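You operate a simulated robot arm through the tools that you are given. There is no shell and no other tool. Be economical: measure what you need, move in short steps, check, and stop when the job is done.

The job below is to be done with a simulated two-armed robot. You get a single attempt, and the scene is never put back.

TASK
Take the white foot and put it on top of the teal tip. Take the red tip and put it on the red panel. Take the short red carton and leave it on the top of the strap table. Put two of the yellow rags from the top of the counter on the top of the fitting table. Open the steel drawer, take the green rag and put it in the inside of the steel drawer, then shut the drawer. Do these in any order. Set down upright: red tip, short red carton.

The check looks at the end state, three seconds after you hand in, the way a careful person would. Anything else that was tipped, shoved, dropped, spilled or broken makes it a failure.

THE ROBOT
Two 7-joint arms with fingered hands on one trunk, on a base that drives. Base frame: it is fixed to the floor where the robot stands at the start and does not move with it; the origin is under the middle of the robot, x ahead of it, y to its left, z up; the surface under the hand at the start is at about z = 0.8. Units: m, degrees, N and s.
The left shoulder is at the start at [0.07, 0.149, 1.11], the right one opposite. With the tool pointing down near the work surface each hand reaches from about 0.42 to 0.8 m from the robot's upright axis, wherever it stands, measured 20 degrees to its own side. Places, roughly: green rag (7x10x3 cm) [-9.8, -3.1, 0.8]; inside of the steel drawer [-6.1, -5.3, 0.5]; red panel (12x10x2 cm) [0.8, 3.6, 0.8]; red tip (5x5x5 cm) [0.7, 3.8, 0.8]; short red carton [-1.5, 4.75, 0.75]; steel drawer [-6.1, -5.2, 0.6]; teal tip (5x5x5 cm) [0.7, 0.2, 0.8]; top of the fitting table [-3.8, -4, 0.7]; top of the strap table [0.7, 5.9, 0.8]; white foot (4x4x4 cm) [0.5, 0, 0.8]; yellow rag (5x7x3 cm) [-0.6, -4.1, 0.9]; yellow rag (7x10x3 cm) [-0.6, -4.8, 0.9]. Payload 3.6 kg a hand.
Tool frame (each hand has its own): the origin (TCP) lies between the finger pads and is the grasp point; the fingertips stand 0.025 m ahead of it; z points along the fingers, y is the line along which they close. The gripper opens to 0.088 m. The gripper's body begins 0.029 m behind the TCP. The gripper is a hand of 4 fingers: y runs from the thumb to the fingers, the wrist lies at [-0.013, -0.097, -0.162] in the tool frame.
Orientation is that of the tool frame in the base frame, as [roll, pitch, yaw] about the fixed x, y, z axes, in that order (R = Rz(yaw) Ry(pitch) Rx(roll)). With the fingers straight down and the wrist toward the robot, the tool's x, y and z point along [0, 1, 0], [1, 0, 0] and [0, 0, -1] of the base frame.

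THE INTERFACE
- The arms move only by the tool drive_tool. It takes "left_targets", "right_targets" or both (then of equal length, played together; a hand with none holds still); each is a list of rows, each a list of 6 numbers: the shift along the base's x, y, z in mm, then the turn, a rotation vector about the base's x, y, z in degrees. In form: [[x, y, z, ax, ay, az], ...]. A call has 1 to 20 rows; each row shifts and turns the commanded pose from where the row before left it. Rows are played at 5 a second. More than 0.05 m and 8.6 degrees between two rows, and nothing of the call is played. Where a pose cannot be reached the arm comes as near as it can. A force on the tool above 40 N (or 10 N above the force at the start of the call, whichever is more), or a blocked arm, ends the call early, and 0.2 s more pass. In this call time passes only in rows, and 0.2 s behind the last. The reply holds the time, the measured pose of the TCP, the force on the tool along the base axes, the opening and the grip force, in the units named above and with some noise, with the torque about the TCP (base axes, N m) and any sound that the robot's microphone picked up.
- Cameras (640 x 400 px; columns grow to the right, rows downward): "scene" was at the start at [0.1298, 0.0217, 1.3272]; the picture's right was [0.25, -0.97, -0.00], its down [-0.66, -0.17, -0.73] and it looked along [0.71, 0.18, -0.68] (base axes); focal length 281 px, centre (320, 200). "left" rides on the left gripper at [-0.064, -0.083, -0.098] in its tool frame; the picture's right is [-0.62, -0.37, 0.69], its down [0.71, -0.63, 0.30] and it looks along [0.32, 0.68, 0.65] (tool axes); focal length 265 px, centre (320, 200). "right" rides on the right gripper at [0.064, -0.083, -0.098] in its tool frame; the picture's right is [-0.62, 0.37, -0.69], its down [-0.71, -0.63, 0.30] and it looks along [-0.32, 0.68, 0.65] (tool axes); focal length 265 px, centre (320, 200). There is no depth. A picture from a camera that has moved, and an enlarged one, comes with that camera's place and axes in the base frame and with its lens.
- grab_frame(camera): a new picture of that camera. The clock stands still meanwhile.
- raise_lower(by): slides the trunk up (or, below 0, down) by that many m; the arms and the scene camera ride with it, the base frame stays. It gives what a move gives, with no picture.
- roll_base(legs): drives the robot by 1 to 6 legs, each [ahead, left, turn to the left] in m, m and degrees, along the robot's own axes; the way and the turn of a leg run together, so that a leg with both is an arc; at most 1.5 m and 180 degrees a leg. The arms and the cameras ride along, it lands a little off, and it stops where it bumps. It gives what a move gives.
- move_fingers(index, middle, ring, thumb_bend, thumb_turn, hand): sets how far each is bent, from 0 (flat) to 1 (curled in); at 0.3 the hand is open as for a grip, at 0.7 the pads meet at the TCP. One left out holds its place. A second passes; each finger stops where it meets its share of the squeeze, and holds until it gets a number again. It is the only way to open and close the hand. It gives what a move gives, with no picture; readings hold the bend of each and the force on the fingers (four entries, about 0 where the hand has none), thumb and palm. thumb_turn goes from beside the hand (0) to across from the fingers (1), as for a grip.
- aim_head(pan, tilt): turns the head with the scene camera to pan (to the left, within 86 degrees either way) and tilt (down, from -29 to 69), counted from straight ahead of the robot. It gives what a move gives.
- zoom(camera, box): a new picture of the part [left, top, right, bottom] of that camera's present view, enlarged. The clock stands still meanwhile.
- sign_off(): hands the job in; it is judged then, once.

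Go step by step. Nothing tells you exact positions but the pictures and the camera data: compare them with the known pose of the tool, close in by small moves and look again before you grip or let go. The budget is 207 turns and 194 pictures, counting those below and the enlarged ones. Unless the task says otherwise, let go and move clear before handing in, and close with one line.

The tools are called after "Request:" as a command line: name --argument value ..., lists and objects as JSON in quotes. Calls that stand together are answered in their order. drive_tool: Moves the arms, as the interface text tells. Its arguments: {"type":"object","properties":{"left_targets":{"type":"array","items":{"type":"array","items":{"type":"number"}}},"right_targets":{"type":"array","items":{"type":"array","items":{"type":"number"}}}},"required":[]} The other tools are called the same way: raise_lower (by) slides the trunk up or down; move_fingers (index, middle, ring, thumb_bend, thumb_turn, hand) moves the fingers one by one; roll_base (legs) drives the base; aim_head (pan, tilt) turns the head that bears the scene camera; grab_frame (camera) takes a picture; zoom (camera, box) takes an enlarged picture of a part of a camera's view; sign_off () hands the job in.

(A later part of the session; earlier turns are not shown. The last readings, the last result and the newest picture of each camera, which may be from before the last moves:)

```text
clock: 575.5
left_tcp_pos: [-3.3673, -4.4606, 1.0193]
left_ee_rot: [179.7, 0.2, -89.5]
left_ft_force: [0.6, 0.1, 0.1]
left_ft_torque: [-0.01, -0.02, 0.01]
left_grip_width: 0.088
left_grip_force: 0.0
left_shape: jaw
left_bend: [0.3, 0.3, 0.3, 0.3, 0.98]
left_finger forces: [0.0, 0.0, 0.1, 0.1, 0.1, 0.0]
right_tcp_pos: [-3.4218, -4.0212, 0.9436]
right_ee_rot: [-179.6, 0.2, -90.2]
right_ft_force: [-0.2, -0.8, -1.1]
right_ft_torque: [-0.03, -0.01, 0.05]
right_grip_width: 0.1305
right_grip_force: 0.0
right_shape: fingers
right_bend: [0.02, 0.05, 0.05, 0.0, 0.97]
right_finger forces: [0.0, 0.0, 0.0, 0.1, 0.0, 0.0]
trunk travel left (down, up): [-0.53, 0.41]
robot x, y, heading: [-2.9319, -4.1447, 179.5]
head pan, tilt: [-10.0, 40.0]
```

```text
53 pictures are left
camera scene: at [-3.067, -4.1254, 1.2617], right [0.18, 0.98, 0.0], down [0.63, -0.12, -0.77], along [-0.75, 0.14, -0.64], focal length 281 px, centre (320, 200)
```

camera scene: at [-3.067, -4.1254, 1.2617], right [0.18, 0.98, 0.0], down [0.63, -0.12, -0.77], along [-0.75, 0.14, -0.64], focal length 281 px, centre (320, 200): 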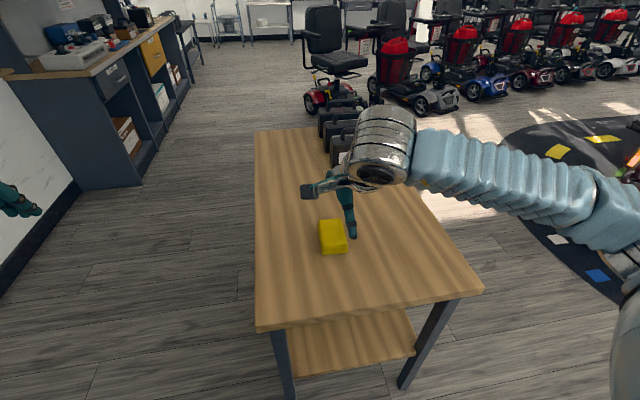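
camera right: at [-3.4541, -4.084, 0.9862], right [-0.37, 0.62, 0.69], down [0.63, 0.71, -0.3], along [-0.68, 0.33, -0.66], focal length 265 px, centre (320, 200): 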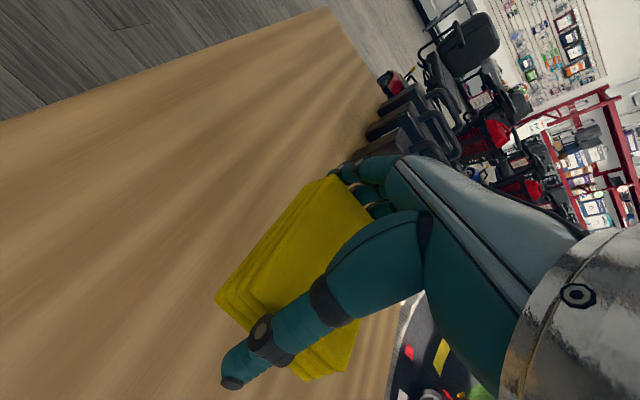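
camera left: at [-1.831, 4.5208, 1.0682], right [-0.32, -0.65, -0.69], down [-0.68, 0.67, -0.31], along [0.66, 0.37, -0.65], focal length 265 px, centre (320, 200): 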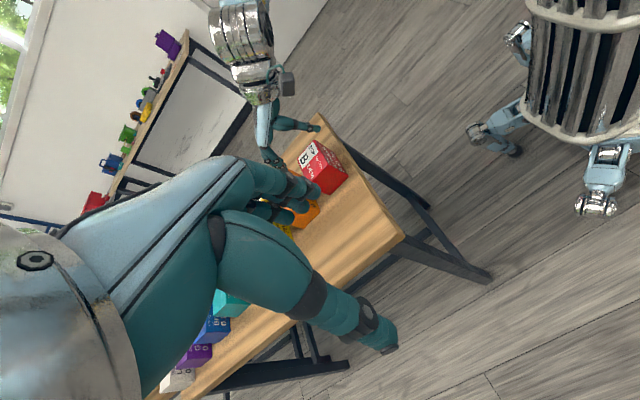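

First rag lies on the fitting table. Returning for the small rag: raising the trunk, backing off and turning to the counter.

Request:
raise_lower --by 0.2

Request:
roll_base --legs '[[-1.2, 0.0, 0], [0, 0, -90], [0, 0, -90], [0.2, 0.2, 0]]'

Request:
move_fingers --hand "right" --index 0.26 --middle 0.29 --ring 0.29 --thumb_bend 0.26

Request:
aim_head --pan 0 --tilt 35

Request:
grab_frame --camera "scene"

```text
clock: 577.7
left_tcp_pos: [-3.3658, -4.4613, 1.2193]
left_ee_rot: [179.8, 0.0, -89.5]
left_ft_force: [0.3, 0.0, -0.5]
left_ft_torque: [0.0, 0.03, -0.03]
left_grip_width: 0.088
left_grip_force: 0.1
left_shape: jaw
left_bend: [0.3, 0.3, 0.3, 0.3, 0.98]
left_finger forces: [0.0, 0.1, 0.1, 0.1, 0.0, 0.1]
right_tcp_pos: [-3.4211, -4.0208, 1.1434]
right_ee_rot: [-179.6, 0.2, -90.2]
right_ft_force: [-0.3, -0.5, 0.0]
right_ft_torque: [0.0, 0.03, -0.01]
right_grip_width: 0.1306
right_grip_force: 0.0
right_shape: fingers
right_bend: [0.02, 0.05, 0.05, 0.0, 0.97]
right_finger forces: [0.2, 0.0, 0.0, 0.0, 0.0, 0.0]
trunk travel left (down, up): [-0.73, 0.21]
robot x, y, heading: [-2.9318, -4.145, 179.5]
head pan, tilt: [-10.0, 40.0]
```

```text
clock: 616.5
left_tcp_pos: [-1.0736, -3.6078, 1.2197]
left_ee_rot: [179.6, 0.1, 91.5]
left_ft_force: [0.7, 0.1, 0.2]
left_ft_torque: [0.01, -0.02, -0.01]
left_grip_width: 0.0881
left_grip_force: 0.1
left_shape: jaw
left_bend: [0.3, 0.3, 0.3, 0.3, 0.98]
left_finger forces: [0.0, 0.0, 0.0, 0.0, 0.0, 0.0]
right_tcp_pos: [-1.0116, -4.0461, 1.143]
right_ee_rot: [-179.5, 0.0, 91.0]
right_ft_force: [-0.2, 0.0, -0.1]
right_ft_torque: [0.02, -0.02, 0.01]
right_grip_width: 0.1305
right_grip_force: 0.0
right_shape: fingers
right_bend: [0.02, 0.05, 0.05, 0.0, 0.97]
right_finger forces: [0.1, 0.1, 0.0, 0.0, 0.0, 0.1]
trunk travel left (down, up): [-0.73, 0.21]
robot x, y, heading: [-1.5026, -3.9292, 0.4]
head pan, tilt: [-10.0, 40.0]
```

```text
clock: 617.5
left_tcp_pos: [-1.0724, -3.6027, 1.2197]
left_ee_rot: [179.8, 0.2, 91.6]
left_ft_force: [0.8, 0.9, -0.1]
left_ft_torque: [0.01, 0.0, -0.01]
left_grip_width: 0.0878
left_grip_force: 0.0
left_shape: jaw
left_bend: [0.3, 0.3, 0.3, 0.3, 0.98]
left_finger forces: [0.0, 0.1, 0.1, 0.0, 0.0, 0.0]
right_tcp_pos: [-1.0102, -4.0427, 1.1429]
right_ee_rot: [-179.6, 0.2, 90.9]
right_ft_force: [0.6, 0.1, -0.3]
right_ft_torque: [-0.02, 0.01, -0.02]
right_grip_width: 0.0928
right_grip_force: 0.1
right_shape: fingers
right_bend: [0.26, 0.28, 0.28, 0.26, 0.97]
right_finger forces: [0.0, 0.1, 0.1, 0.0, 0.1, 0.0]
trunk travel left (down, up): [-0.73, 0.21]
robot x, y, heading: [-1.5017, -3.9299, 0.5]
head pan, tilt: [-10.0, 40.0]
```

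```text
clock: 618.2
left_tcp_pos: [-1.0726, -3.605, 1.219]
left_ee_rot: [179.8, 0.1, 91.5]
left_ft_force: [-0.9, -0.5, -0.3]
left_ft_torque: [0.01, 0.01, 0.01]
left_grip_width: 0.088
left_grip_force: 0.1
left_shape: jaw
left_bend: [0.3, 0.3, 0.3, 0.3, 0.98]
left_finger forces: [0.1, 0.0, 0.1, 0.0, 0.0, 0.0]
right_tcp_pos: [-1.0102, -4.0437, 1.1433]
right_ee_rot: [-179.6, 0.2, 90.8]
right_ft_force: [-0.1, -0.6, 0.8]
right_ft_torque: [0.03, 0.0, 0.01]
right_grip_width: 0.0928
right_grip_force: 0.0
right_shape: fingers
right_bend: [0.26, 0.28, 0.28, 0.26, 0.97]
right_finger forces: [0.1, 0.0, 0.0, 0.1, 0.0, 0.1]
trunk travel left (down, up): [-0.73, 0.21]
robot x, y, heading: [-1.4963, -3.9291, 0.4]
head pan, tilt: [0.0, 35.0]
```

```text
52 pictures are left
camera scene: at [-1.3612, -3.9258, 1.4692], right [0.01, -1.0, 0.0], down [-0.57, 0.0, -0.82], along [0.82, 0.01, -0.57], focal length 281 px, centre (320, 200)
```

scene: 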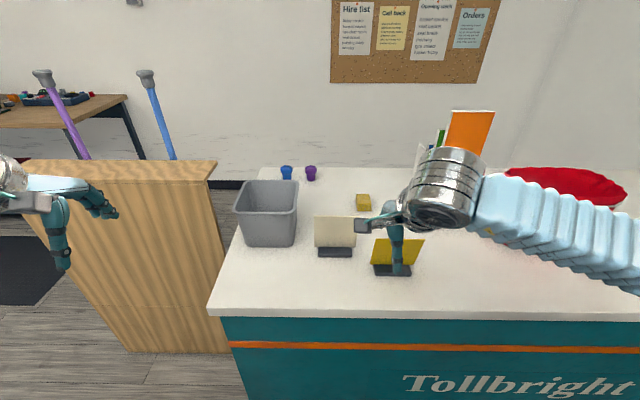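

Small rag visible behind the signs. Retracting the left hand for clearance, then moving 20 cm closer.

Request:
drive_tool --left_targets '[[-40, 0, 10, 0, 0, 0], [-40, 0, 10, 0, 0, 0], [-40, 0, 10, 0, 0, 0], [-40, 0, 10, 0, 0, 0]]'

Request:
roll_base --legs '[[0.2, 0, 0]]'

Request:
drive_tool --right_targets '[[45, 0, 5, 0, 0, 0], [45, 0, 5, 0, 0, 0], [45, 0, 0, 0, 0, 0], [45, 0, 0, 0, 0, 0], [40, 0, -10, 0, 0, 0], [0, 0, -35, 0, 0, 0]]'

Request:
grab_frame --camera "right"

Request:
zoom --camera "scene" --box '[260, 130, 460, 255]'

```text
clock: 619.2
left_tcp_pos: [-1.2317, -3.6014, 1.2654]
left_ee_rot: [179.9, 0.3, 91.4]
left_ft_force: [0.5, 0.4, -0.1]
left_ft_torque: [0.03, -0.08, -0.03]
left_grip_width: 0.0879
left_grip_force: 0.1
left_shape: jaw
left_bend: [0.3, 0.3, 0.3, 0.3, 0.98]
left_finger forces: [0.0, 0.0, 0.0, 0.0, 0.0, 0.0]
left hand out of reach, approached as far as the arm can: row 4
right_tcp_pos: [-1.0138, -4.0437, 1.1446]
right_ee_rot: [-179.8, 0.2, 90.8]
right_ft_force: [0.2, -0.1, 0.0]
right_ft_torque: [0.01, 0.0, -0.02]
right_grip_width: 0.0928
right_grip_force: 0.1
right_shape: fingers
right_bend: [0.26, 0.28, 0.28, 0.26, 0.97]
right_finger forces: [0.0, 0.0, 0.0, 0.1, 0.0, 0.0]
trunk travel left (down, up): [-0.73, 0.21]
robot x, y, heading: [-1.4991, -3.9232, 0.4]
head pan, tilt: [0.0, 35.0]
```

```text
clock: 622.4
left_tcp_pos: [-1.0302, -3.5985, 1.2665]
left_ee_rot: [-179.9, 0.2, 91.5]
left_ft_force: [0.0, 0.5, -1.0]
left_ft_torque: [-0.03, 0.04, -0.04]
left_grip_width: 0.0879
left_grip_force: 0.0
left_shape: jaw
left_bend: [0.3, 0.3, 0.3, 0.3, 0.98]
left_finger forces: [0.0, 0.1, 0.0, 0.0, 0.0, 0.0]
right_tcp_pos: [-0.8129, -4.0407, 1.1435]
right_ee_rot: [-179.6, 0.4, 90.8]
right_ft_force: [0.8, 0.3, 0.3]
right_ft_torque: [0.0, -0.01, 0.01]
right_grip_width: 0.0928
right_grip_force: 0.0
right_shape: fingers
right_bend: [0.26, 0.28, 0.28, 0.26, 0.97]
right_finger forces: [0.0, 0.0, 0.0, 0.0, 0.1, 0.0]
trunk travel left (down, up): [-0.73, 0.21]
robot x, y, heading: [-1.2963, -3.9254, 0.8]
head pan, tilt: [0.0, 35.0]
```

```text
clock: 623.8
left_tcp_pos: [-1.0305, -3.5997, 1.2671]
left_ee_rot: [179.9, 0.2, 91.4]
left_ft_force: [0.1, -0.5, -0.1]
left_ft_torque: [0.02, -0.01, -0.02]
left_grip_width: 0.0877
left_grip_force: 0.1
left_shape: jaw
left_bend: [0.3, 0.3, 0.3, 0.3, 0.98]
left_finger forces: [0.1, 0.0, 0.0, 0.0, 0.1, 0.0]
right_tcp_pos: [-0.5935, -4.0432, 1.1085]
right_ee_rot: [-179.6, 0.2, 90.9]
right_ft_force: [0.3, 0.6, -1.0]
right_ft_torque: [0.0, 0.02, 0.01]
right_grip_width: 0.093
right_grip_force: 0.1
right_shape: fingers
right_bend: [0.26, 0.28, 0.28, 0.26, 0.97]
right_finger forces: [0.0, 0.0, 0.1, 0.1, 0.1, 0.0]
trunk travel left (down, up): [-0.73, 0.21]
robot x, y, heading: [-1.2979, -3.9229, 0.5]
head pan, tilt: [0.0, 35.0]
```

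```text
51 pictures are left
camera right: at [-0.6788, -3.9801, 1.2076], right [0.38, -0.61, 0.69], down [-0.62, -0.72, -0.3], along [0.68, -0.32, -0.66], focal length 265 px, centre (320, 200)
```

right: 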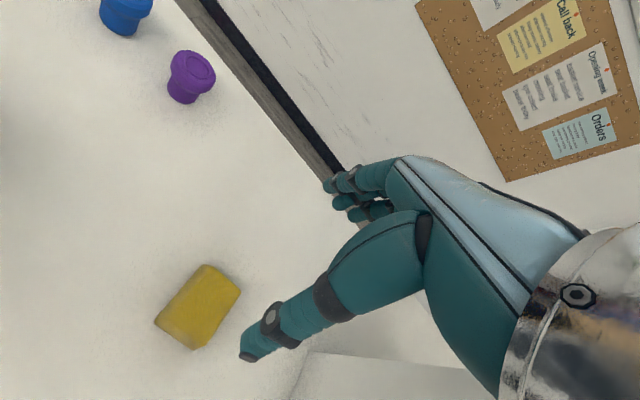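

```text
3.20 times, centred on (360, 192) of scene
camera zoom: at [-1.1623, -3.9251, 1.4694], right [0.01, -1.0, 0.0], down [-0.57, 0.0, -0.82], along [0.82, 0.01, -0.57], focal length 900 px, centre (192, 224)
```

zoom: 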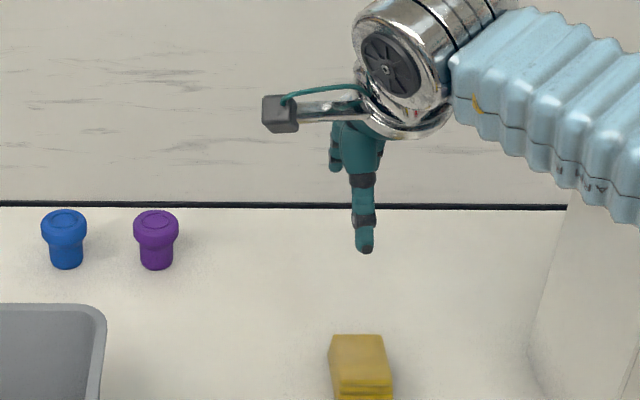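

Small rag at (-0.604,-4.064), 6.2 cm along x. Descending around it.

Request:
drive_tool --right_targets '[[-9, -9, -35, 0, 0, 0], [0, 0, -40, 0, 0, 0], [0, 0, -35, 0, 0, 0], [0, 0, -25, 0, 0, 0], [0, 0, 0, 0, 0, 0]]'

Request:
grab_frame --camera "right"

Request:
grab_frame --camera "scene"

```text
clock: 625.0
left_tcp_pos: [-1.0308, -3.5998, 1.2665]
left_ee_rot: [179.9, 0.2, 91.5]
left_ft_force: [0.0, -1.5, -0.4]
left_ft_torque: [0.0, 0.03, 0.03]
left_grip_width: 0.0881
left_grip_force: 0.1
left_shape: jaw
left_bend: [0.3, 0.3, 0.3, 0.3, 0.98]
left_finger forces: [0.0, 0.0, 0.0, 0.0, 0.0, 0.0]
right_tcp_pos: [-0.6066, -4.0529, 0.9718]
right_ee_rot: [-179.6, 0.1, 90.8]
right_ft_force: [-0.1, -0.1, -0.4]
right_ft_torque: [0.01, 0.02, 0.02]
right_grip_width: 0.0929
right_grip_force: 0.0
right_shape: fingers
right_bend: [0.26, 0.28, 0.28, 0.26, 0.97]
right_finger forces: [0.1, 0.0, 0.0, 0.0, 0.0, 0.0]
trunk travel left (down, up): [-0.73, 0.21]
robot x, y, heading: [-1.2975, -3.9264, 0.5]
head pan, tilt: [0.0, 35.0]
```

```text
49 pictures are left
camera right: at [-0.6885, -3.9898, 1.0705], right [0.38, -0.61, 0.69], down [-0.62, -0.72, -0.3], along [0.68, -0.32, -0.66], focal length 265 px, centre (320, 200)
```

right: 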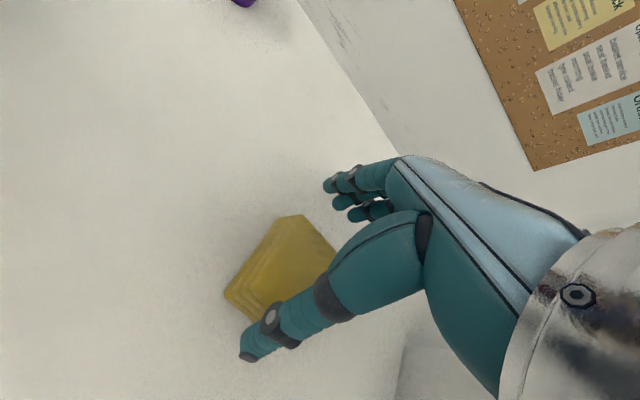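

```text
48 pictures are left
camera scene: at [-1.1617, -3.924, 1.4693], right [0.01, -1.0, 0.0], down [-0.57, 0.0, -0.82], along [0.82, 0.01, -0.57], focal length 281 px, centre (320, 200)
```

scene: 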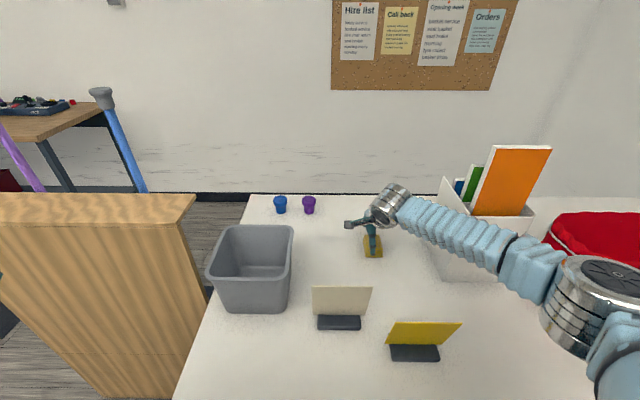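

Clear of the brochure box. Final descent and close.

Request:
drive_tool --right_targets '[[0, 0, -15, 0, 0, 0], [0, 0, -10, 0, 0, 0], [0, 0, -5, 0, 0, 0], [0, 0, 0, 0, 0, 0]]'

Request:
move_fingers --hand "right" --index 0.7 --middle 0.7 --ring 0.7 --thumb_bend 0.7

Request:
drive_tool --right_targets '[[0, 0, 5, 0, 0, 0], [0, 0, 15, 0, 0, 0], [0, 0, 30, 0, 0, 0], [0, 0, 30, 0, 0, 0]]'

Request:
grab_frame --camera "right"

```text
clock: 626.0
left_tcp_pos: [-1.0328, -3.5989, 1.2667]
left_ee_rot: [179.9, 0.2, 91.4]
left_ft_force: [0.5, 0.2, -0.1]
left_ft_torque: [0.0, -0.03, -0.01]
left_grip_width: 0.088
left_grip_force: 0.0
left_shape: jaw
left_bend: [0.3, 0.3, 0.3, 0.3, 0.98]
left_finger forces: [0.0, 0.1, 0.1, 0.0, 0.0, 0.0]
right_tcp_pos: [-0.603, -4.0507, 0.9446]
right_ee_rot: [-179.8, 0.3, 90.8]
right_ft_force: [-2.0, -0.6, 6.0]
right_ft_torque: [-0.09, -0.29, -0.07]
right_grip_width: 0.0931
right_grip_force: 3.0
right_shape: fingers
right_bend: [0.26, 0.29, 0.28, 0.26, 0.97]
right_finger forces: [0.1, 6.6, 0.0, 0.1, 0.1, 0.0]
trunk travel left (down, up): [-0.73, 0.21]
robot x, y, heading: [-1.298, -3.9249, 0.6]
head pan, tilt: [0.0, 35.0]
```

```text
clock: 627.0
left_tcp_pos: [-1.0335, -3.5984, 1.2669]
left_ee_rot: [179.8, 0.3, 91.4]
left_ft_force: [0.2, -0.5, -0.2]
left_ft_torque: [0.02, 0.0, -0.01]
left_grip_width: 0.0878
left_grip_force: 0.0
left_shape: jaw
left_bend: [0.3, 0.3, 0.3, 0.3, 0.98]
left_finger forces: [0.1, 0.0, 0.0, 0.0, 0.0, 0.0]
right_tcp_pos: [-0.6039, -4.0501, 0.9461]
right_ee_rot: [180.0, 0.2, 90.9]
right_ft_force: [5.2, 1.1, 18.3]
right_ft_torque: [-0.12, -1.05, 0.09]
right_grip_width: 0.0627
right_grip_force: 36.2
right_shape: fingers
right_bend: [0.32, 0.34, 0.46, 0.52, 0.94]
right_finger forces: [16.2, 18.7, 10.3, 0.0, 27.2, 0.1]
trunk travel left (down, up): [-0.73, 0.21]
robot x, y, heading: [-1.3014, -3.9263, 0.2]
head pan, tilt: [0.0, 35.0]
```

```text
clock: 628.0
left_tcp_pos: [-1.0317, -3.5989, 1.2656]
left_ee_rot: [-179.9, 0.2, 91.3]
left_ft_force: [-0.1, 0.0, -0.4]
left_ft_torque: [-0.03, 0.0, -0.01]
left_grip_width: 0.0881
left_grip_force: 0.1
left_shape: jaw
left_bend: [0.3, 0.3, 0.3, 0.3, 0.98]
left_finger forces: [0.1, 0.1, 0.0, 0.0, 0.0, 0.1]
right_tcp_pos: [-0.598, -4.051, 1.0244]
right_ee_rot: [-179.5, 0.2, 90.8]
right_ft_force: [-0.3, 0.4, -0.1]
right_ft_torque: [0.02, 0.02, 0.02]
right_grip_width: 0.0623
right_grip_force: 27.2
right_shape: fingers
right_bend: [0.32, 0.43, 0.46, 0.52, 0.94]
right_finger forces: [15.6, 1.9, 9.4, 0.1, 27.7, 0.0]
trunk travel left (down, up): [-0.73, 0.21]
robot x, y, heading: [-1.3012, -3.9261, 0.5]
head pan, tilt: [0.0, 35.0]
```

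```text
47 pictures are left
camera right: at [-0.6828, -3.9878, 1.1232], right [0.38, -0.61, 0.69], down [-0.62, -0.72, -0.3], along [0.68, -0.32, -0.66], focal length 265 px, centre (320, 200)
```

right: 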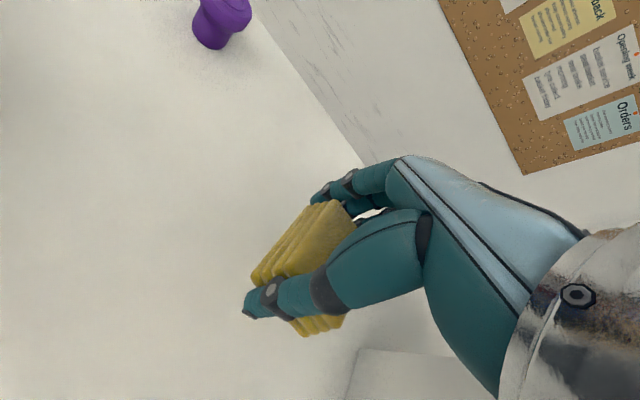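

Held. Lifting over the signs, retracting, and driving back to the fitting table.

Request:
drive_tool --right_targets '[[0, 0, 45, 0, 0, 0], [0, 0, 45, 0, 0, 0], [0, 0, 40, 0, 0, 0], [-45, 0, 10, 0, 0, 0], [-45, 0, 0, 0, 0, 0], [-45, 0, 0, 0, 0, 0], [-45, 0, 0, 0, 0, 0], [-45, 0, 0, 0, 0, 0]]'

Request:
roll_base --legs '[[-0.4, 0, 0], [0, 0, 90], [0, 0, 90], [1.0, 0.12, 0]]'

Request:
raise_lower --by -0.2

Request:
aim_head --pan 0 --tilt 30

Request:
grab_frame --camera "scene"

```text
clock: 629.8
left_tcp_pos: [-1.0334, -3.5998, 1.2676]
left_ee_rot: [179.8, 0.2, 91.4]
left_ft_force: [-0.2, -0.3, -0.5]
left_ft_torque: [0.0, 0.02, 0.0]
left_grip_width: 0.0879
left_grip_force: 0.1
left_shape: jaw
left_bend: [0.3, 0.3, 0.3, 0.3, 0.98]
left_finger forces: [0.0, 0.2, 0.0, 0.0, 0.1, 0.0]
right_tcp_pos: [-0.8325, -4.0522, 1.1674]
right_ee_rot: [-179.8, 0.2, 90.7]
right_ft_force: [-0.1, 0.2, 0.4]
right_ft_torque: [-0.01, -0.05, 0.02]
right_grip_width: 0.0622
right_grip_force: 26.9
right_shape: fingers
right_bend: [0.32, 0.43, 0.46, 0.52, 0.94]
right_finger forces: [15.6, 1.9, 9.0, 0.0, 26.9, 0.0]
trunk travel left (down, up): [-0.73, 0.21]
robot x, y, heading: [-1.2995, -3.9287, 0.4]
head pan, tilt: [0.0, 35.0]
```

```text
clock: 668.1
left_tcp_pos: [-2.9654, -4.4079, 1.2648]
left_ee_rot: [-179.9, 0.3, -87.7]
left_ft_force: [-1.9, -0.5, -0.3]
left_ft_torque: [-0.01, -0.05, 0.01]
left_grip_width: 0.088
left_grip_force: 0.0
left_shape: jaw
left_bend: [0.3, 0.3, 0.3, 0.3, 0.98]
left_finger forces: [0.1, 0.0, 0.0, 0.1, 0.1, 0.0]
right_tcp_pos: [-3.1756, -3.9585, 1.1657]
right_ee_rot: [-179.6, 0.3, -88.3]
right_ft_force: [0.4, -0.3, -0.6]
right_ft_torque: [0.02, 0.0, 0.0]
right_grip_width: 0.0618
right_grip_force: 25.2
right_shape: fingers
right_bend: [0.32, 0.43, 0.46, 0.52, 0.94]
right_finger forces: [14.9, 1.6, 8.4, 0.0, 25.5, 0.1]
trunk travel left (down, up): [-0.73, 0.21]
robot x, y, heading: [-2.7004, -4.074, -178.6]
head pan, tilt: [0.0, 35.0]
```

```text
clock: 670.3
left_tcp_pos: [-2.9654, -4.4059, 1.0667]
left_ee_rot: [179.9, 0.2, -87.7]
left_ft_force: [0.3, -0.3, -0.6]
left_ft_torque: [0.01, -0.02, 0.02]
left_grip_width: 0.0878
left_grip_force: 0.2
left_shape: jaw
left_bend: [0.3, 0.3, 0.3, 0.3, 0.98]
left_finger forces: [0.0, 0.1, 0.0, 0.0, 0.0, 0.0]
right_tcp_pos: [-3.1739, -3.9565, 0.9648]
right_ee_rot: [-179.5, 0.2, -88.3]
right_ft_force: [-0.4, -0.4, -0.2]
right_ft_torque: [0.0, -0.01, 0.0]
right_grip_width: 0.0615
right_grip_force: 25.1
right_shape: fingers
right_bend: [0.32, 0.43, 0.46, 0.52, 0.94]
right_finger forces: [15.0, 1.7, 8.4, 0.0, 25.6, 0.0]
trunk travel left (down, up): [-0.53, 0.41]
robot x, y, heading: [-2.7056, -4.0762, -178.6]
head pan, tilt: [0.0, 35.0]
```

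```text
clock: 670.9
left_tcp_pos: [-2.9651, -4.4078, 1.0669]
left_ee_rot: [-180.0, 0.1, -87.7]
left_ft_force: [-0.8, -0.4, -0.2]
left_ft_torque: [0.02, 0.0, 0.02]
left_grip_width: 0.0879
left_grip_force: 0.0
left_shape: jaw
left_bend: [0.3, 0.3, 0.3, 0.3, 0.98]
left_finger forces: [0.0, 0.0, 0.1, 0.1, 0.1, 0.0]
right_tcp_pos: [-3.1751, -3.9568, 0.9663]
right_ee_rot: [-179.6, 0.2, -88.3]
right_ft_force: [-0.5, -0.4, 0.2]
right_ft_torque: [-0.02, 0.03, -0.02]
right_grip_width: 0.0619
right_grip_force: 25.1
right_shape: fingers
right_bend: [0.32, 0.43, 0.46, 0.52, 0.94]
right_finger forces: [15.0, 1.7, 8.4, 0.0, 25.3, 0.0]
trunk travel left (down, up): [-0.53, 0.41]
robot x, y, heading: [-2.698, -4.0776, -178.6]
head pan, tilt: [0.0, 30.0]
```

```text
46 pictures are left
camera scene: at [-2.8442, -4.0768, 1.277], right [-0.02, 1.0, 0.0], down [0.5, 0.01, -0.87], along [-0.87, -0.02, -0.5], focal length 281 px, centre (320, 200)
```

scene: 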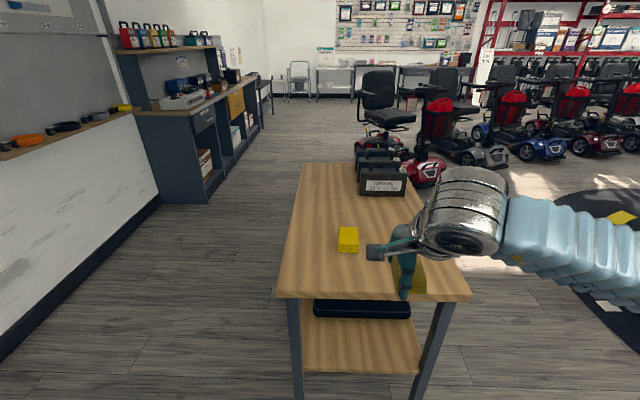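

Moving 24 cm closer and placing the small rag beside the first, at about (-3.55,-3.885).

Request:
roll_base --legs '[[0.24, 0, -1.5]]'

Request:
drive_tool --right_targets '[[-35, 15, 0, 0, 0, 0], [-35, 15, 0, 0, 0, 0], [-35, 15, -20, 0, 0, 0], [-25, 15, -35, 0, 0, 0], [0, 0, -40, 0, 0, 0], [0, 0, -40, 0, 0, 0], [0, 0, -40, 0, 0, 0], [0, 0, -20, 0, 0, 0]]'

Request:
grab_frame --camera "right"

```text
clock: 674.6
left_tcp_pos: [-3.2097, -4.403, 1.0656]
left_ee_rot: [-179.9, 0.3, -89.1]
left_ft_force: [0.9, 0.3, 0.0]
left_ft_torque: [-0.02, 0.0, -0.05]
left_grip_width: 0.0881
left_grip_force: 0.1
left_shape: jaw
left_bend: [0.3, 0.3, 0.3, 0.3, 0.98]
left_finger forces: [0.1, 0.1, 0.0, 0.0, 0.0, 0.0]
right_tcp_pos: [-3.408, -3.9476, 0.9677]
right_ee_rot: [-179.7, 0.3, -89.8]
right_ft_force: [0.3, 0.9, -0.1]
right_ft_torque: [0.0, -0.01, 0.0]
right_grip_width: 0.0617
right_grip_force: 25.1
right_shape: fingers
right_bend: [0.32, 0.43, 0.46, 0.52, 0.94]
right_finger forces: [15.1, 1.7, 8.5, 0.0, 25.4, 0.0]
trunk travel left (down, up): [-0.53, 0.41]
robot x, y, heading: [-2.9407, -4.078, 179.8]
head pan, tilt: [0.0, 30.0]
```

```text
clock: 676.4
left_tcp_pos: [-3.2107, -4.4031, 1.0665]
left_ee_rot: [-179.9, 0.3, -89.2]
left_ft_force: [0.5, 0.0, 0.1]
left_ft_torque: [-0.01, -0.03, -0.03]
left_grip_width: 0.0878
left_grip_force: 0.1
left_shape: jaw
left_bend: [0.3, 0.3, 0.3, 0.3, 0.98]
left_finger forces: [0.1, 0.1, 0.1, 0.1, 0.0, 0.0]
right_tcp_pos: [-3.5364, -3.8874, 0.7695]
right_ee_rot: [-179.7, 0.2, -89.7]
right_ft_force: [0.4, -0.1, -0.1]
right_ft_torque: [-0.03, 0.01, -0.02]
right_grip_width: 0.0615
right_grip_force: 24.9
right_shape: fingers
right_bend: [0.32, 0.43, 0.47, 0.52, 0.94]
right_finger forces: [14.9, 1.6, 8.3, 0.0, 25.2, 0.0]
trunk travel left (down, up): [-0.53, 0.41]
robot x, y, heading: [-2.9425, -4.0751, 179.9]
head pan, tilt: [0.0, 30.0]
```

```text
45 pictures are left
camera right: at [-3.4539, -3.952, 0.8671], right [-0.38, 0.62, 0.69], down [0.63, 0.72, -0.3], along [-0.68, 0.32, -0.66], focal length 265 px, centre (320, 200)
```

right: 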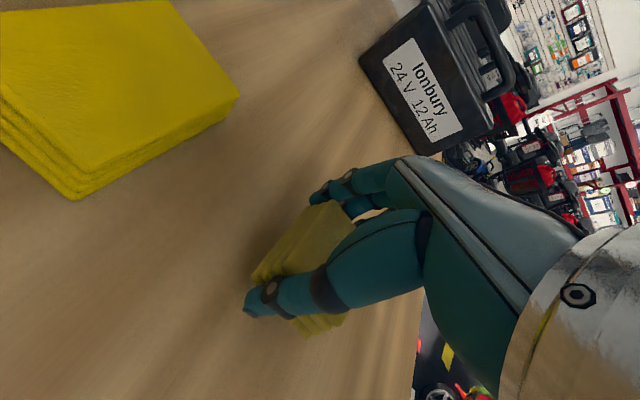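

Clear of the first rag and the battery. Lowering to contact.

Request:
drive_tool --right_targets '[[0, 0, -8, 0, 0, 0], [0, 0, -6, 0, 0, 0], [0, 0, 0, 0, 0, 0]]'

Request:
drive_tool --right_targets '[[0, 0, -4, 0, 0, 0], [0, 0, -3, 0, 0, 0], [0, 0, 0, 0, 0, 0]]'

```text
clock: 677.2
left_tcp_pos: [-3.2111, -4.4026, 1.0652]
left_ee_rot: [-179.9, 0.2, -89.2]
left_ft_force: [-0.7, 1.0, 0.0]
left_ft_torque: [-0.03, 0.02, -0.01]
left_grip_width: 0.0878
left_grip_force: 0.0
left_shape: jaw
left_bend: [0.3, 0.3, 0.3, 0.3, 0.98]
left_finger forces: [0.0, 0.0, 0.0, 0.0, 0.1, 0.0]
right_tcp_pos: [-3.5375, -3.8868, 0.7554]
right_ee_rot: [-179.6, 0.3, -89.8]
right_ft_force: [1.1, 0.6, -0.5]
right_ft_torque: [-0.02, 0.0, 0.05]
right_grip_width: 0.0614
right_grip_force: 25.2
right_shape: fingers
right_bend: [0.32, 0.43, 0.47, 0.52, 0.94]
right_finger forces: [14.8, 1.6, 8.3, 0.0, 25.1, 0.0]
trunk travel left (down, up): [-0.53, 0.41]
robot x, y, heading: [-2.9436, -4.073, 180.0]
head pan, tilt: [0.0, 30.0]
```

```text
clock: 678.0
left_tcp_pos: [-3.2109, -4.4021, 1.0672]
left_ee_rot: [-180.0, 0.3, -89.2]
left_ft_force: [0.3, 0.2, 0.3]
left_ft_torque: [-0.04, -0.02, 0.02]
left_grip_width: 0.088
left_grip_force: 0.0
left_shape: jaw
left_bend: [0.3, 0.3, 0.3, 0.3, 0.98]
left_finger forces: [0.1, 0.0, 0.1, 0.0, 0.0, 0.1]
right_tcp_pos: [-3.538, -3.8871, 0.7503]
right_ee_rot: [-179.6, 0.2, -89.9]
right_ft_force: [0.4, 0.6, -0.3]
right_ft_torque: [-0.01, 0.03, -0.03]
right_grip_width: 0.0618
right_grip_force: 24.9
right_shape: fingers
right_bend: [0.32, 0.43, 0.47, 0.52, 0.94]
right_finger forces: [14.8, 1.7, 8.3, 0.0, 25.1, 0.0]
trunk travel left (down, up): [-0.53, 0.41]
robot x, y, heading: [-2.9382, -4.0786, 180.1]
head pan, tilt: [0.0, 30.0]
```

Request:
drive_tool --right_targets '[[0, 0, -2, 0, 0, 0], [0, 0, -2, 0, 0, 0], [0, 0, -2, 0, 0, 0], [0, 0, 0, 0, 0, 0]]'

```text
clock: 679.0
left_tcp_pos: [-3.2081, -4.404, 1.0671]
left_ee_rot: [-180.0, 0.3, -89.3]
left_ft_force: [0.0, 0.2, -0.7]
left_ft_torque: [0.0, -0.02, 0.0]
left_grip_width: 0.0881
left_grip_force: 0.1
left_shape: jaw
left_bend: [0.3, 0.3, 0.3, 0.3, 0.98]
left_finger forces: [0.0, 0.0, 0.0, 0.0, 0.1, 0.0]
right_tcp_pos: [-3.5371, -3.887, 0.7495]
right_ee_rot: [179.9, 0.1, -89.9]
right_ft_force: [-1.0, 1.6, 15.9]
right_ft_torque: [0.08, 0.57, -0.05]
right_grip_width: 0.0616
right_grip_force: 31.3
right_shape: fingers
right_bend: [0.32, 0.42, 0.46, 0.52, 0.94]
right_finger forces: [15.3, 12.3, 8.9, 0.1, 25.7, 0.0]
trunk travel left (down, up): [-0.53, 0.41]
robot x, y, heading: [-2.9427, -4.077, 179.9]
head pan, tilt: [0.0, 30.0]
```

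Contact (16 N). Easing up 3 mm, opening, and lifting away.

Request:
drive_tool --right_targets '[[0, 0, 3, 0, 0, 0], [0, 0, 0, 0, 0, 0]]'

Request:
move_fingers --hand "right" --index 0.25 --middle 0.34 --ring 0.34 --thumb_bend 0.42

Request:
move_fingers --hand "right" --index 0.15 --middle 0.18 --ring 0.18 --thumb_bend 0.18

Request:
drive_tool --right_targets '[[0, 0, 15, 0, 0, 0], [0, 0, 35, 0, 0, 0], [0, 0, 45, 0, 0, 0], [0, 0, 45, 0, 0, 0], [0, 0, 45, 0, 0, 0], [40, 0, 20, 0, 0, 0], [40, 0, 20, 0, 0, 0], [40, -10, 10, 0, 0, 0]]'

Request:
aim_head --pan 0 --tilt 32

Request:
grab_frame --camera "scene"

```text
clock: 679.6
left_tcp_pos: [-3.2082, -4.4032, 1.0669]
left_ee_rot: [180.0, 0.3, -89.2]
left_ft_force: [0.8, 0.5, -0.3]
left_ft_torque: [0.01, 0.0, 0.02]
left_grip_width: 0.0879
left_grip_force: 0.0
left_shape: jaw
left_bend: [0.3, 0.3, 0.3, 0.3, 0.98]
left_finger forces: [0.1, 0.0, 0.1, 0.0, 0.0, 0.0]
right_tcp_pos: [-3.5367, -3.8881, 0.7477]
right_ee_rot: [-179.8, 0.1, -89.9]
right_ft_force: [-1.7, 2.6, 14.4]
right_ft_torque: [0.11, 0.64, -0.07]
right_grip_width: 0.0614
right_grip_force: 30.9
right_shape: fingers
right_bend: [0.31, 0.41, 0.46, 0.52, 0.94]
right_finger forces: [16.4, 11.1, 10.1, 0.0, 24.8, 0.0]
trunk travel left (down, up): [-0.53, 0.41]
robot x, y, heading: [-2.9399, -4.0753, 179.6]
head pan, tilt: [0.0, 30.0]
```

```text
clock: 680.6
left_tcp_pos: [-3.2088, -4.403, 1.0673]
left_ee_rot: [-180.0, 0.3, -89.3]
left_ft_force: [0.2, 0.0, -0.3]
left_ft_torque: [-0.02, 0.01, -0.02]
left_grip_width: 0.0879
left_grip_force: 0.0
left_shape: jaw
left_bend: [0.3, 0.3, 0.3, 0.3, 0.98]
left_finger forces: [0.0, 0.0, 0.0, 0.0, 0.1, 0.1]
right_tcp_pos: [-3.5369, -3.8881, 0.7473]
right_ee_rot: [-179.7, 0.2, -89.8]
right_ft_force: [2.9, 1.5, 6.8]
right_ft_torque: [0.08, 0.23, -0.05]
right_grip_width: 0.0787
right_grip_force: 3.9
right_shape: fingers
right_bend: [0.25, 0.35, 0.34, 0.42, 0.97]
right_finger forces: [0.1, 7.2, 0.0, 0.0, 0.4, 0.0]
trunk travel left (down, up): [-0.53, 0.41]
robot x, y, heading: [-2.9415, -4.0761, 179.7]
head pan, tilt: [0.0, 30.0]
```

```text
clock: 681.6
left_tcp_pos: [-3.209, -4.4028, 1.0663]
left_ee_rot: [-179.9, 0.3, -89.2]
left_ft_force: [0.0, -0.1, 0.0]
left_ft_torque: [0.04, -0.02, -0.03]
left_grip_width: 0.0881
left_grip_force: 0.0
left_shape: jaw
left_bend: [0.3, 0.3, 0.3, 0.3, 0.98]
left_finger forces: [0.1, 0.1, 0.0, 0.0, 0.0, 0.1]
right_tcp_pos: [-3.5372, -3.8885, 0.7463]
right_ee_rot: [-179.6, 0.2, -89.8]
right_ft_force: [0.9, -0.1, -1.4]
right_ft_torque: [-0.02, 0.01, -0.02]
right_grip_width: 0.1103
right_grip_force: 0.1
right_shape: fingers
right_bend: [0.15, 0.18, 0.18, 0.18, 0.97]
right_finger forces: [0.1, 0.0, 0.1, 0.0, 0.0, 0.1]
trunk travel left (down, up): [-0.53, 0.41]
robot x, y, heading: [-2.9407, -4.0786, 179.7]
head pan, tilt: [0.0, 30.0]
```

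```text
clock: 683.4
left_tcp_pos: [-3.2105, -4.4031, 1.0661]
left_ee_rot: [-179.9, 0.3, -89.2]
left_ft_force: [-0.7, -0.2, 0.6]
left_ft_torque: [0.01, 0.0, 0.01]
left_grip_width: 0.0881
left_grip_force: 0.1
left_shape: jaw
left_bend: [0.3, 0.3, 0.3, 0.3, 0.98]
left_finger forces: [0.0, 0.0, 0.0, 0.0, 0.1, 0.0]
right_tcp_pos: [-3.4186, -3.8981, 0.9823]
right_ee_rot: [-179.7, 0.2, -89.8]
right_ft_force: [0.2, -0.4, 0.6]
right_ft_torque: [0.03, -0.01, 0.02]
right_grip_width: 0.1104
right_grip_force: 0.1
right_shape: fingers
right_bend: [0.15, 0.18, 0.18, 0.18, 0.97]
right_finger forces: [0.0, 0.0, 0.0, 0.1, 0.0, 0.1]
trunk travel left (down, up): [-0.53, 0.41]
robot x, y, heading: [-2.9423, -4.0771, 179.7]
head pan, tilt: [0.0, 30.0]
```

```text
clock: 684.0
left_tcp_pos: [-3.2091, -4.4031, 1.0664]
left_ee_rot: [-179.9, 0.2, -89.2]
left_ft_force: [-0.3, 1.0, -0.1]
left_ft_torque: [-0.01, -0.03, 0.03]
left_grip_width: 0.0877
left_grip_force: 0.1
left_shape: jaw
left_bend: [0.3, 0.3, 0.3, 0.3, 0.98]
left_finger forces: [0.0, 0.0, 0.0, 0.0, 0.0, 0.1]
right_tcp_pos: [-3.4211, -3.897, 0.9805]
right_ee_rot: [-179.6, 0.2, -89.8]
right_ft_force: [-0.1, 0.0, 0.7]
right_ft_torque: [0.01, -0.02, 0.0]
right_grip_width: 0.1103
right_grip_force: 0.0
right_shape: fingers
right_bend: [0.15, 0.18, 0.18, 0.18, 0.97]
right_finger forces: [0.1, 0.0, 0.0, 0.1, 0.0, 0.1]
trunk travel left (down, up): [-0.53, 0.41]
robot x, y, heading: [-2.9392, -4.0762, 180.0]
head pan, tilt: [0.0, 32.0]
```

```text
44 pictures are left
camera scene: at [-3.0813, -4.0758, 1.274], right [0.0, 1.0, 0.0], down [0.53, 0.0, -0.85], along [-0.85, 0.0, -0.53], focal length 281 px, centre (320, 200)
```

scene: 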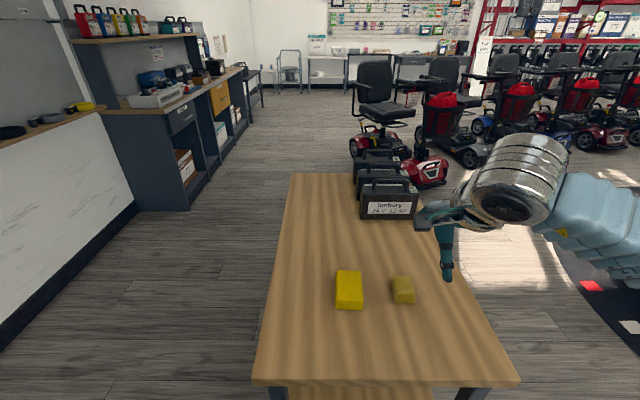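

Both yellow rags are on the fitting table. Now to the steel drawer: moving around the table on its south side toward x≈-5.6.

Request:
raise_lower --by 0.08

Request:
roll_base --legs '[[-0.2, 0.0, 0], [0, 0.64, 0], [1.3, 0, 0], [1.1, 0, 0]]'

Request:
aim_head --pan 35 --tilt 30

Request:
grab_frame --camera "scene"

```text
clock: 685.1
left_tcp_pos: [-3.2103, -4.4022, 1.146]
left_ee_rot: [-179.8, 0.3, -89.2]
left_ft_force: [0.2, 1.2, 0.1]
left_ft_torque: [-0.02, -0.02, -0.04]
left_grip_width: 0.0878
left_grip_force: 0.0
left_shape: jaw
left_bend: [0.3, 0.3, 0.3, 0.3, 0.98]
left_finger forces: [0.0, 0.0, 0.0, 0.0, 0.0, 0.1]
right_tcp_pos: [-3.4202, -3.8969, 1.0618]
right_ee_rot: [-179.5, 0.2, -89.9]
right_ft_force: [-1.2, -0.1, 0.1]
right_ft_torque: [-0.03, -0.05, -0.01]
right_grip_width: 0.1105
right_grip_force: 0.0
right_shape: fingers
right_bend: [0.15, 0.18, 0.18, 0.18, 0.97]
right_finger forces: [0.0, 0.1, 0.0, 0.0, 0.1, 0.0]
trunk travel left (down, up): [-0.61, 0.33]
robot x, y, heading: [-2.9428, -4.0755, 180.0]
head pan, tilt: [0.0, 32.0]
```

```text
clock: 695.5
left_tcp_pos: [-3.0069, -4.9988, 1.1474]
left_ee_rot: [-179.8, 0.3, -88.3]
left_ft_force: [0.1, -0.2, 0.8]
left_ft_torque: [-0.03, 0.03, 0.02]
left_grip_width: 0.088
left_grip_force: 0.1
left_shape: jaw
left_bend: [0.3, 0.3, 0.3, 0.3, 0.98]
left_finger forces: [0.1, 0.0, 0.1, 0.0, 0.0, 0.0]
right_tcp_pos: [-3.2228, -4.4938, 1.0611]
right_ee_rot: [-179.7, -0.2, -89.2]
right_ft_force: [0.1, 0.3, 0.2]
right_ft_torque: [0.0, -0.01, -0.02]
right_grip_width: 0.1102
right_grip_force: 0.0
right_shape: fingers
right_bend: [0.15, 0.18, 0.18, 0.18, 0.97]
right_finger forces: [0.1, 0.0, 0.0, 0.0, 0.0, 0.0]
trunk travel left (down, up): [-0.61, 0.33]
robot x, y, heading: [-2.7426, -4.6779, -179.4]
head pan, tilt: [0.0, 32.0]
stopped in leg 2: the robot was blocked; the commanded pose is now the measured one
```

```text
clock: 696.5
left_tcp_pos: [-3.006, -4.9978, 1.1469]
left_ee_rot: [-179.9, 0.2, -88.4]
left_ft_force: [0.3, 0.0, -0.7]
left_ft_torque: [0.01, 0.0, 0.01]
left_grip_width: 0.088
left_grip_force: 0.1
left_shape: jaw
left_bend: [0.3, 0.3, 0.3, 0.3, 0.98]
left_finger forces: [0.0, 0.1, 0.1, 0.0, 0.0, 0.1]
right_tcp_pos: [-3.2224, -4.4932, 1.0596]
right_ee_rot: [-179.6, -0.2, -89.1]
right_ft_force: [-0.2, -0.1, 0.2]
right_ft_torque: [-0.02, -0.03, 0.0]
right_grip_width: 0.1102
right_grip_force: 0.2
right_shape: fingers
right_bend: [0.15, 0.18, 0.18, 0.18, 0.97]
right_finger forces: [0.1, 0.0, 0.0, 0.0, 0.1, 0.0]
trunk travel left (down, up): [-0.61, 0.33]
robot x, y, heading: [-2.7401, -4.6763, -179.4]
head pan, tilt: [35.0, 30.0]
```

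```text
43 pictures are left
camera scene: at [-2.8667, -4.7199, 1.3573], right [-0.58, 0.81, -0.01], down [0.41, 0.28, -0.87], along [-0.7, -0.51, -0.5], focal length 281 px, centre (320, 200)
```

scene: 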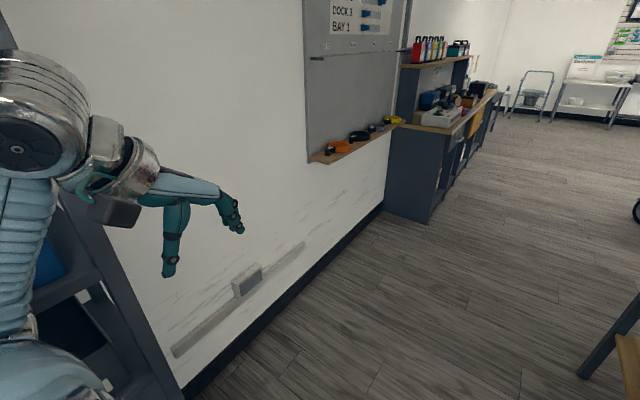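

My left arm touched the storage rack's post. Moving off it to the right, and checking the rack before going on.

Request:
roll_base --legs '[[0, -0.08, 0]]'

Request:
aim_head --pan 80 --tilt 15

Request:
grab_frame --camera "scene"

```text
clock: 698.2
left_tcp_pos: [-3.0078, -4.9255, 1.1463]
left_ee_rot: [-179.8, 0.7, -88.4]
left_ft_force: [-0.2, -1.2, 0.3]
left_ft_torque: [0.01, 0.04, 0.04]
left_grip_width: 0.0881
left_grip_force: 0.0
left_shape: jaw
left_bend: [0.3, 0.3, 0.3, 0.3, 0.98]
left_finger forces: [0.0, 0.1, 0.0, 0.0, 0.0, 0.0]
right_tcp_pos: [-3.2222, -4.421, 1.0621]
right_ee_rot: [-179.5, 0.2, -89.1]
right_ft_force: [0.1, 0.0, 0.4]
right_ft_torque: [0.03, 0.01, 0.0]
right_grip_width: 0.1103
right_grip_force: 0.0
right_shape: fingers
right_bend: [0.15, 0.18, 0.18, 0.18, 0.97]
right_finger forces: [0.0, 0.0, 0.0, 0.1, 0.1, 0.0]
trunk travel left (down, up): [-0.61, 0.33]
robot x, y, heading: [-2.742, -4.5979, -179.4]
head pan, tilt: [35.0, 30.0]
```

```text
clock: 699.3
left_tcp_pos: [-3.0072, -4.9237, 1.147]
left_ee_rot: [-179.9, 0.7, -88.4]
left_ft_force: [-0.4, 0.3, -0.3]
left_ft_torque: [-0.02, -0.03, 0.02]
left_grip_width: 0.0878
left_grip_force: 0.0
left_shape: jaw
left_bend: [0.3, 0.3, 0.3, 0.3, 0.98]
left_finger forces: [0.0, 0.0, 0.0, 0.1, 0.0, 0.1]
right_tcp_pos: [-3.2224, -4.4196, 1.0629]
right_ee_rot: [-179.6, 0.2, -89.2]
right_ft_force: [0.1, 0.7, 0.7]
right_ft_torque: [-0.03, 0.01, 0.0]
right_grip_width: 0.1103
right_grip_force: 0.1
right_shape: fingers
right_bend: [0.15, 0.18, 0.18, 0.18, 0.97]
right_finger forces: [0.1, 0.0, 0.0, 0.0, 0.0, 0.0]
trunk travel left (down, up): [-0.61, 0.33]
robot x, y, heading: [-2.7455, -4.5948, -179.6]
head pan, tilt: [80.0, 15.0]
```

```text
42 pictures are left
camera scene: at [-2.8083, -4.6844, 1.3812], right [-0.99, 0.17, 0.0], down [0.04, 0.26, -0.97], along [-0.16, -0.95, -0.26], focal length 281 px, centre (320, 200)
```

scene: 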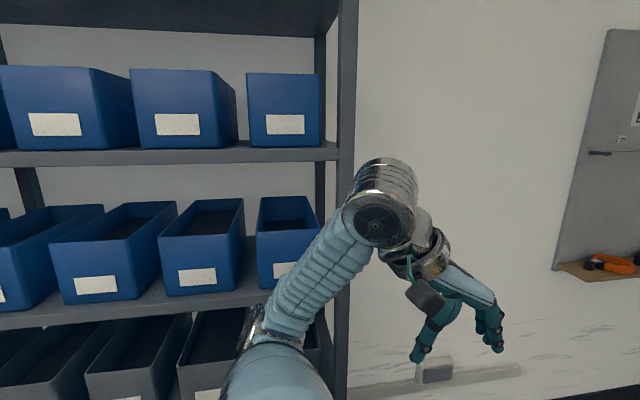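

Rack and bins look undisturbed. Easing a bit more right and driving forward along the aisle.

Request:
roll_base --legs '[[0, -0.06, 0], [1.3, 0, -0.5], [1.3, 0.1, 0]]'

Request:
aim_head --pan 45 --tilt 30

Request:
grab_frame --camera "scene"

```text
clock: 733.5
left_tcp_pos: [-5.608, -5.0364, 1.1467]
left_ee_rot: [179.9, 0.8, -86.7]
left_ft_force: [-0.3, -0.2, 0.1]
left_ft_torque: [-0.01, -0.02, -0.01]
left_grip_width: 0.0879
left_grip_force: 0.1
left_shape: jaw
left_bend: [0.3, 0.3, 0.3, 0.3, 0.98]
left_finger forces: [0.0, 0.0, 0.0, 0.1, 0.0, 0.0]
right_tcp_pos: [-5.8384, -4.536, 1.062]
right_ee_rot: [-179.7, 0.2, -87.5]
right_ft_force: [0.6, 0.2, 0.8]
right_ft_torque: [0.01, -0.01, 0.0]
right_grip_width: 0.1105
right_grip_force: 0.2
right_shape: fingers
right_bend: [0.15, 0.18, 0.18, 0.18, 0.98]
right_finger forces: [0.1, 0.1, 0.1, 0.1, 0.0, 0.0]
trunk travel left (down, up): [-0.61, 0.33]
robot x, y, heading: [-5.3546, -4.6988, -177.9]
head pan, tilt: [80.0, 15.0]
```

```text
clock: 734.6
left_tcp_pos: [-5.6072, -5.035, 1.1463]
left_ee_rot: [-179.8, 0.7, -86.6]
left_ft_force: [0.6, 0.3, -0.5]
left_ft_torque: [0.01, 0.01, 0.0]
left_grip_width: 0.0881
left_grip_force: 0.1
left_shape: jaw
left_bend: [0.3, 0.3, 0.3, 0.3, 0.98]
left_finger forces: [0.1, 0.0, 0.0, 0.0, 0.1, 0.1]
right_tcp_pos: [-5.8385, -4.5364, 1.0619]
right_ee_rot: [-179.6, 0.2, -87.5]
right_ft_force: [0.1, 0.6, 0.4]
right_ft_torque: [-0.02, 0.0, 0.01]
right_grip_width: 0.1101
right_grip_force: 0.1
right_shape: fingers
right_bend: [0.15, 0.18, 0.18, 0.18, 0.98]
right_finger forces: [0.1, 0.0, 0.0, 0.1, 0.0, 0.1]
trunk travel left (down, up): [-0.61, 0.33]
robot x, y, heading: [-5.3524, -4.6978, -177.7]
head pan, tilt: [45.0, 30.0]
```

```text
41 pictures are left
camera scene: at [-5.4648, -4.7631, 1.3571], right [-0.73, 0.68, 0.0], down [0.34, 0.37, -0.87], along [-0.59, -0.64, -0.5], focal length 281 px, centre (320, 200)
```

scene: 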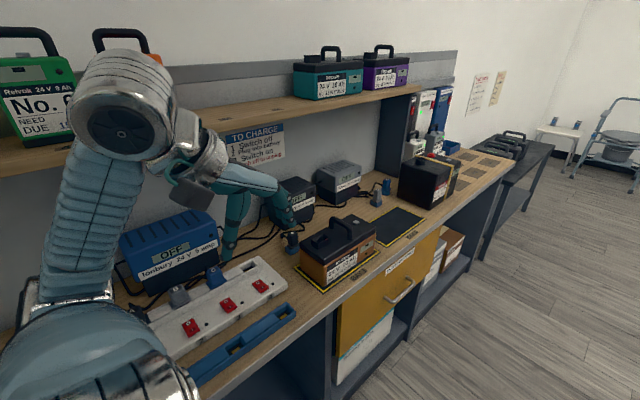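

The left hand is close over the bench; I'll strafe right 0.35 m first, then look at both drawers from there.

Request:
roll_base --legs '[[0, -0.4, -2], [0.35, 0, 0]]'

Request:
aim_head --pan 75 --tilt 30

Request:
grab_frame --camera "scene"

```text
clock: 744.7
left_tcp_pos: [-5.9598, -4.6188, 1.1475]
left_ee_rot: [-180.0, 0.6, -88.6]
left_ft_force: [-1.5, -1.3, 0.4]
left_ft_torque: [-0.03, 0.02, 0.0]
left_grip_width: 0.088
left_grip_force: 0.1
left_shape: jaw
left_bend: [0.3, 0.3, 0.3, 0.3, 0.98]
left_finger forces: [0.0, 0.1, 0.0, 0.1, 0.0, 0.0]
right_tcp_pos: [-6.1734, -4.1128, 1.0615]
right_ee_rot: [-179.6, 0.3, -89.4]
right_ft_force: [0.2, -0.9, -1.3]
right_ft_torque: [0.01, -0.01, -0.01]
right_grip_width: 0.1103
right_grip_force: 0.1
right_shape: fingers
right_bend: [0.15, 0.18, 0.18, 0.18, 0.98]
right_finger forces: [0.0, 0.0, 0.0, 0.0, 0.0, 0.0]
trunk travel left (down, up): [-0.61, 0.33]
robot x, y, heading: [-5.6966, -4.2914, -179.7]
head pan, tilt: [45.0, 30.0]
```

```text
clock: 745.7
left_tcp_pos: [-5.9606, -4.6196, 1.1461]
left_ee_rot: [-180.0, 0.7, -88.6]
left_ft_force: [1.3, -1.1, 0.4]
left_ft_torque: [-0.01, -0.02, 0.03]
left_grip_width: 0.0881
left_grip_force: 0.1
left_shape: jaw
left_bend: [0.3, 0.3, 0.3, 0.3, 0.98]
left_finger forces: [0.0, 0.0, 0.0, 0.1, 0.0, 0.0]
right_tcp_pos: [-6.1733, -4.1136, 1.0616]
right_ee_rot: [-179.6, 0.2, -89.3]
right_ft_force: [-0.2, -0.7, -0.3]
right_ft_torque: [0.0, -0.04, -0.02]
right_grip_width: 0.1103
right_grip_force: 0.0
right_shape: fingers
right_bend: [0.15, 0.18, 0.18, 0.18, 0.98]
right_finger forces: [0.0, 0.0, 0.1, 0.1, 0.0, 0.0]
trunk travel left (down, up): [-0.61, 0.33]
robot x, y, heading: [-5.6938, -4.2885, -180.0]
head pan, tilt: [75.0, 30.0]
```

```text
40 pictures are left
camera scene: at [-5.7695, -4.3745, 1.3571], right [-0.97, 0.25, 0.0], down [0.13, 0.48, -0.87], along [-0.22, -0.84, -0.5], focal length 281 px, centre (320, 200)
```

scene: 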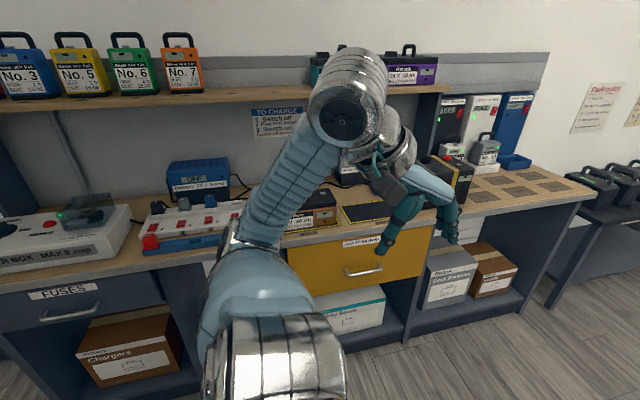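

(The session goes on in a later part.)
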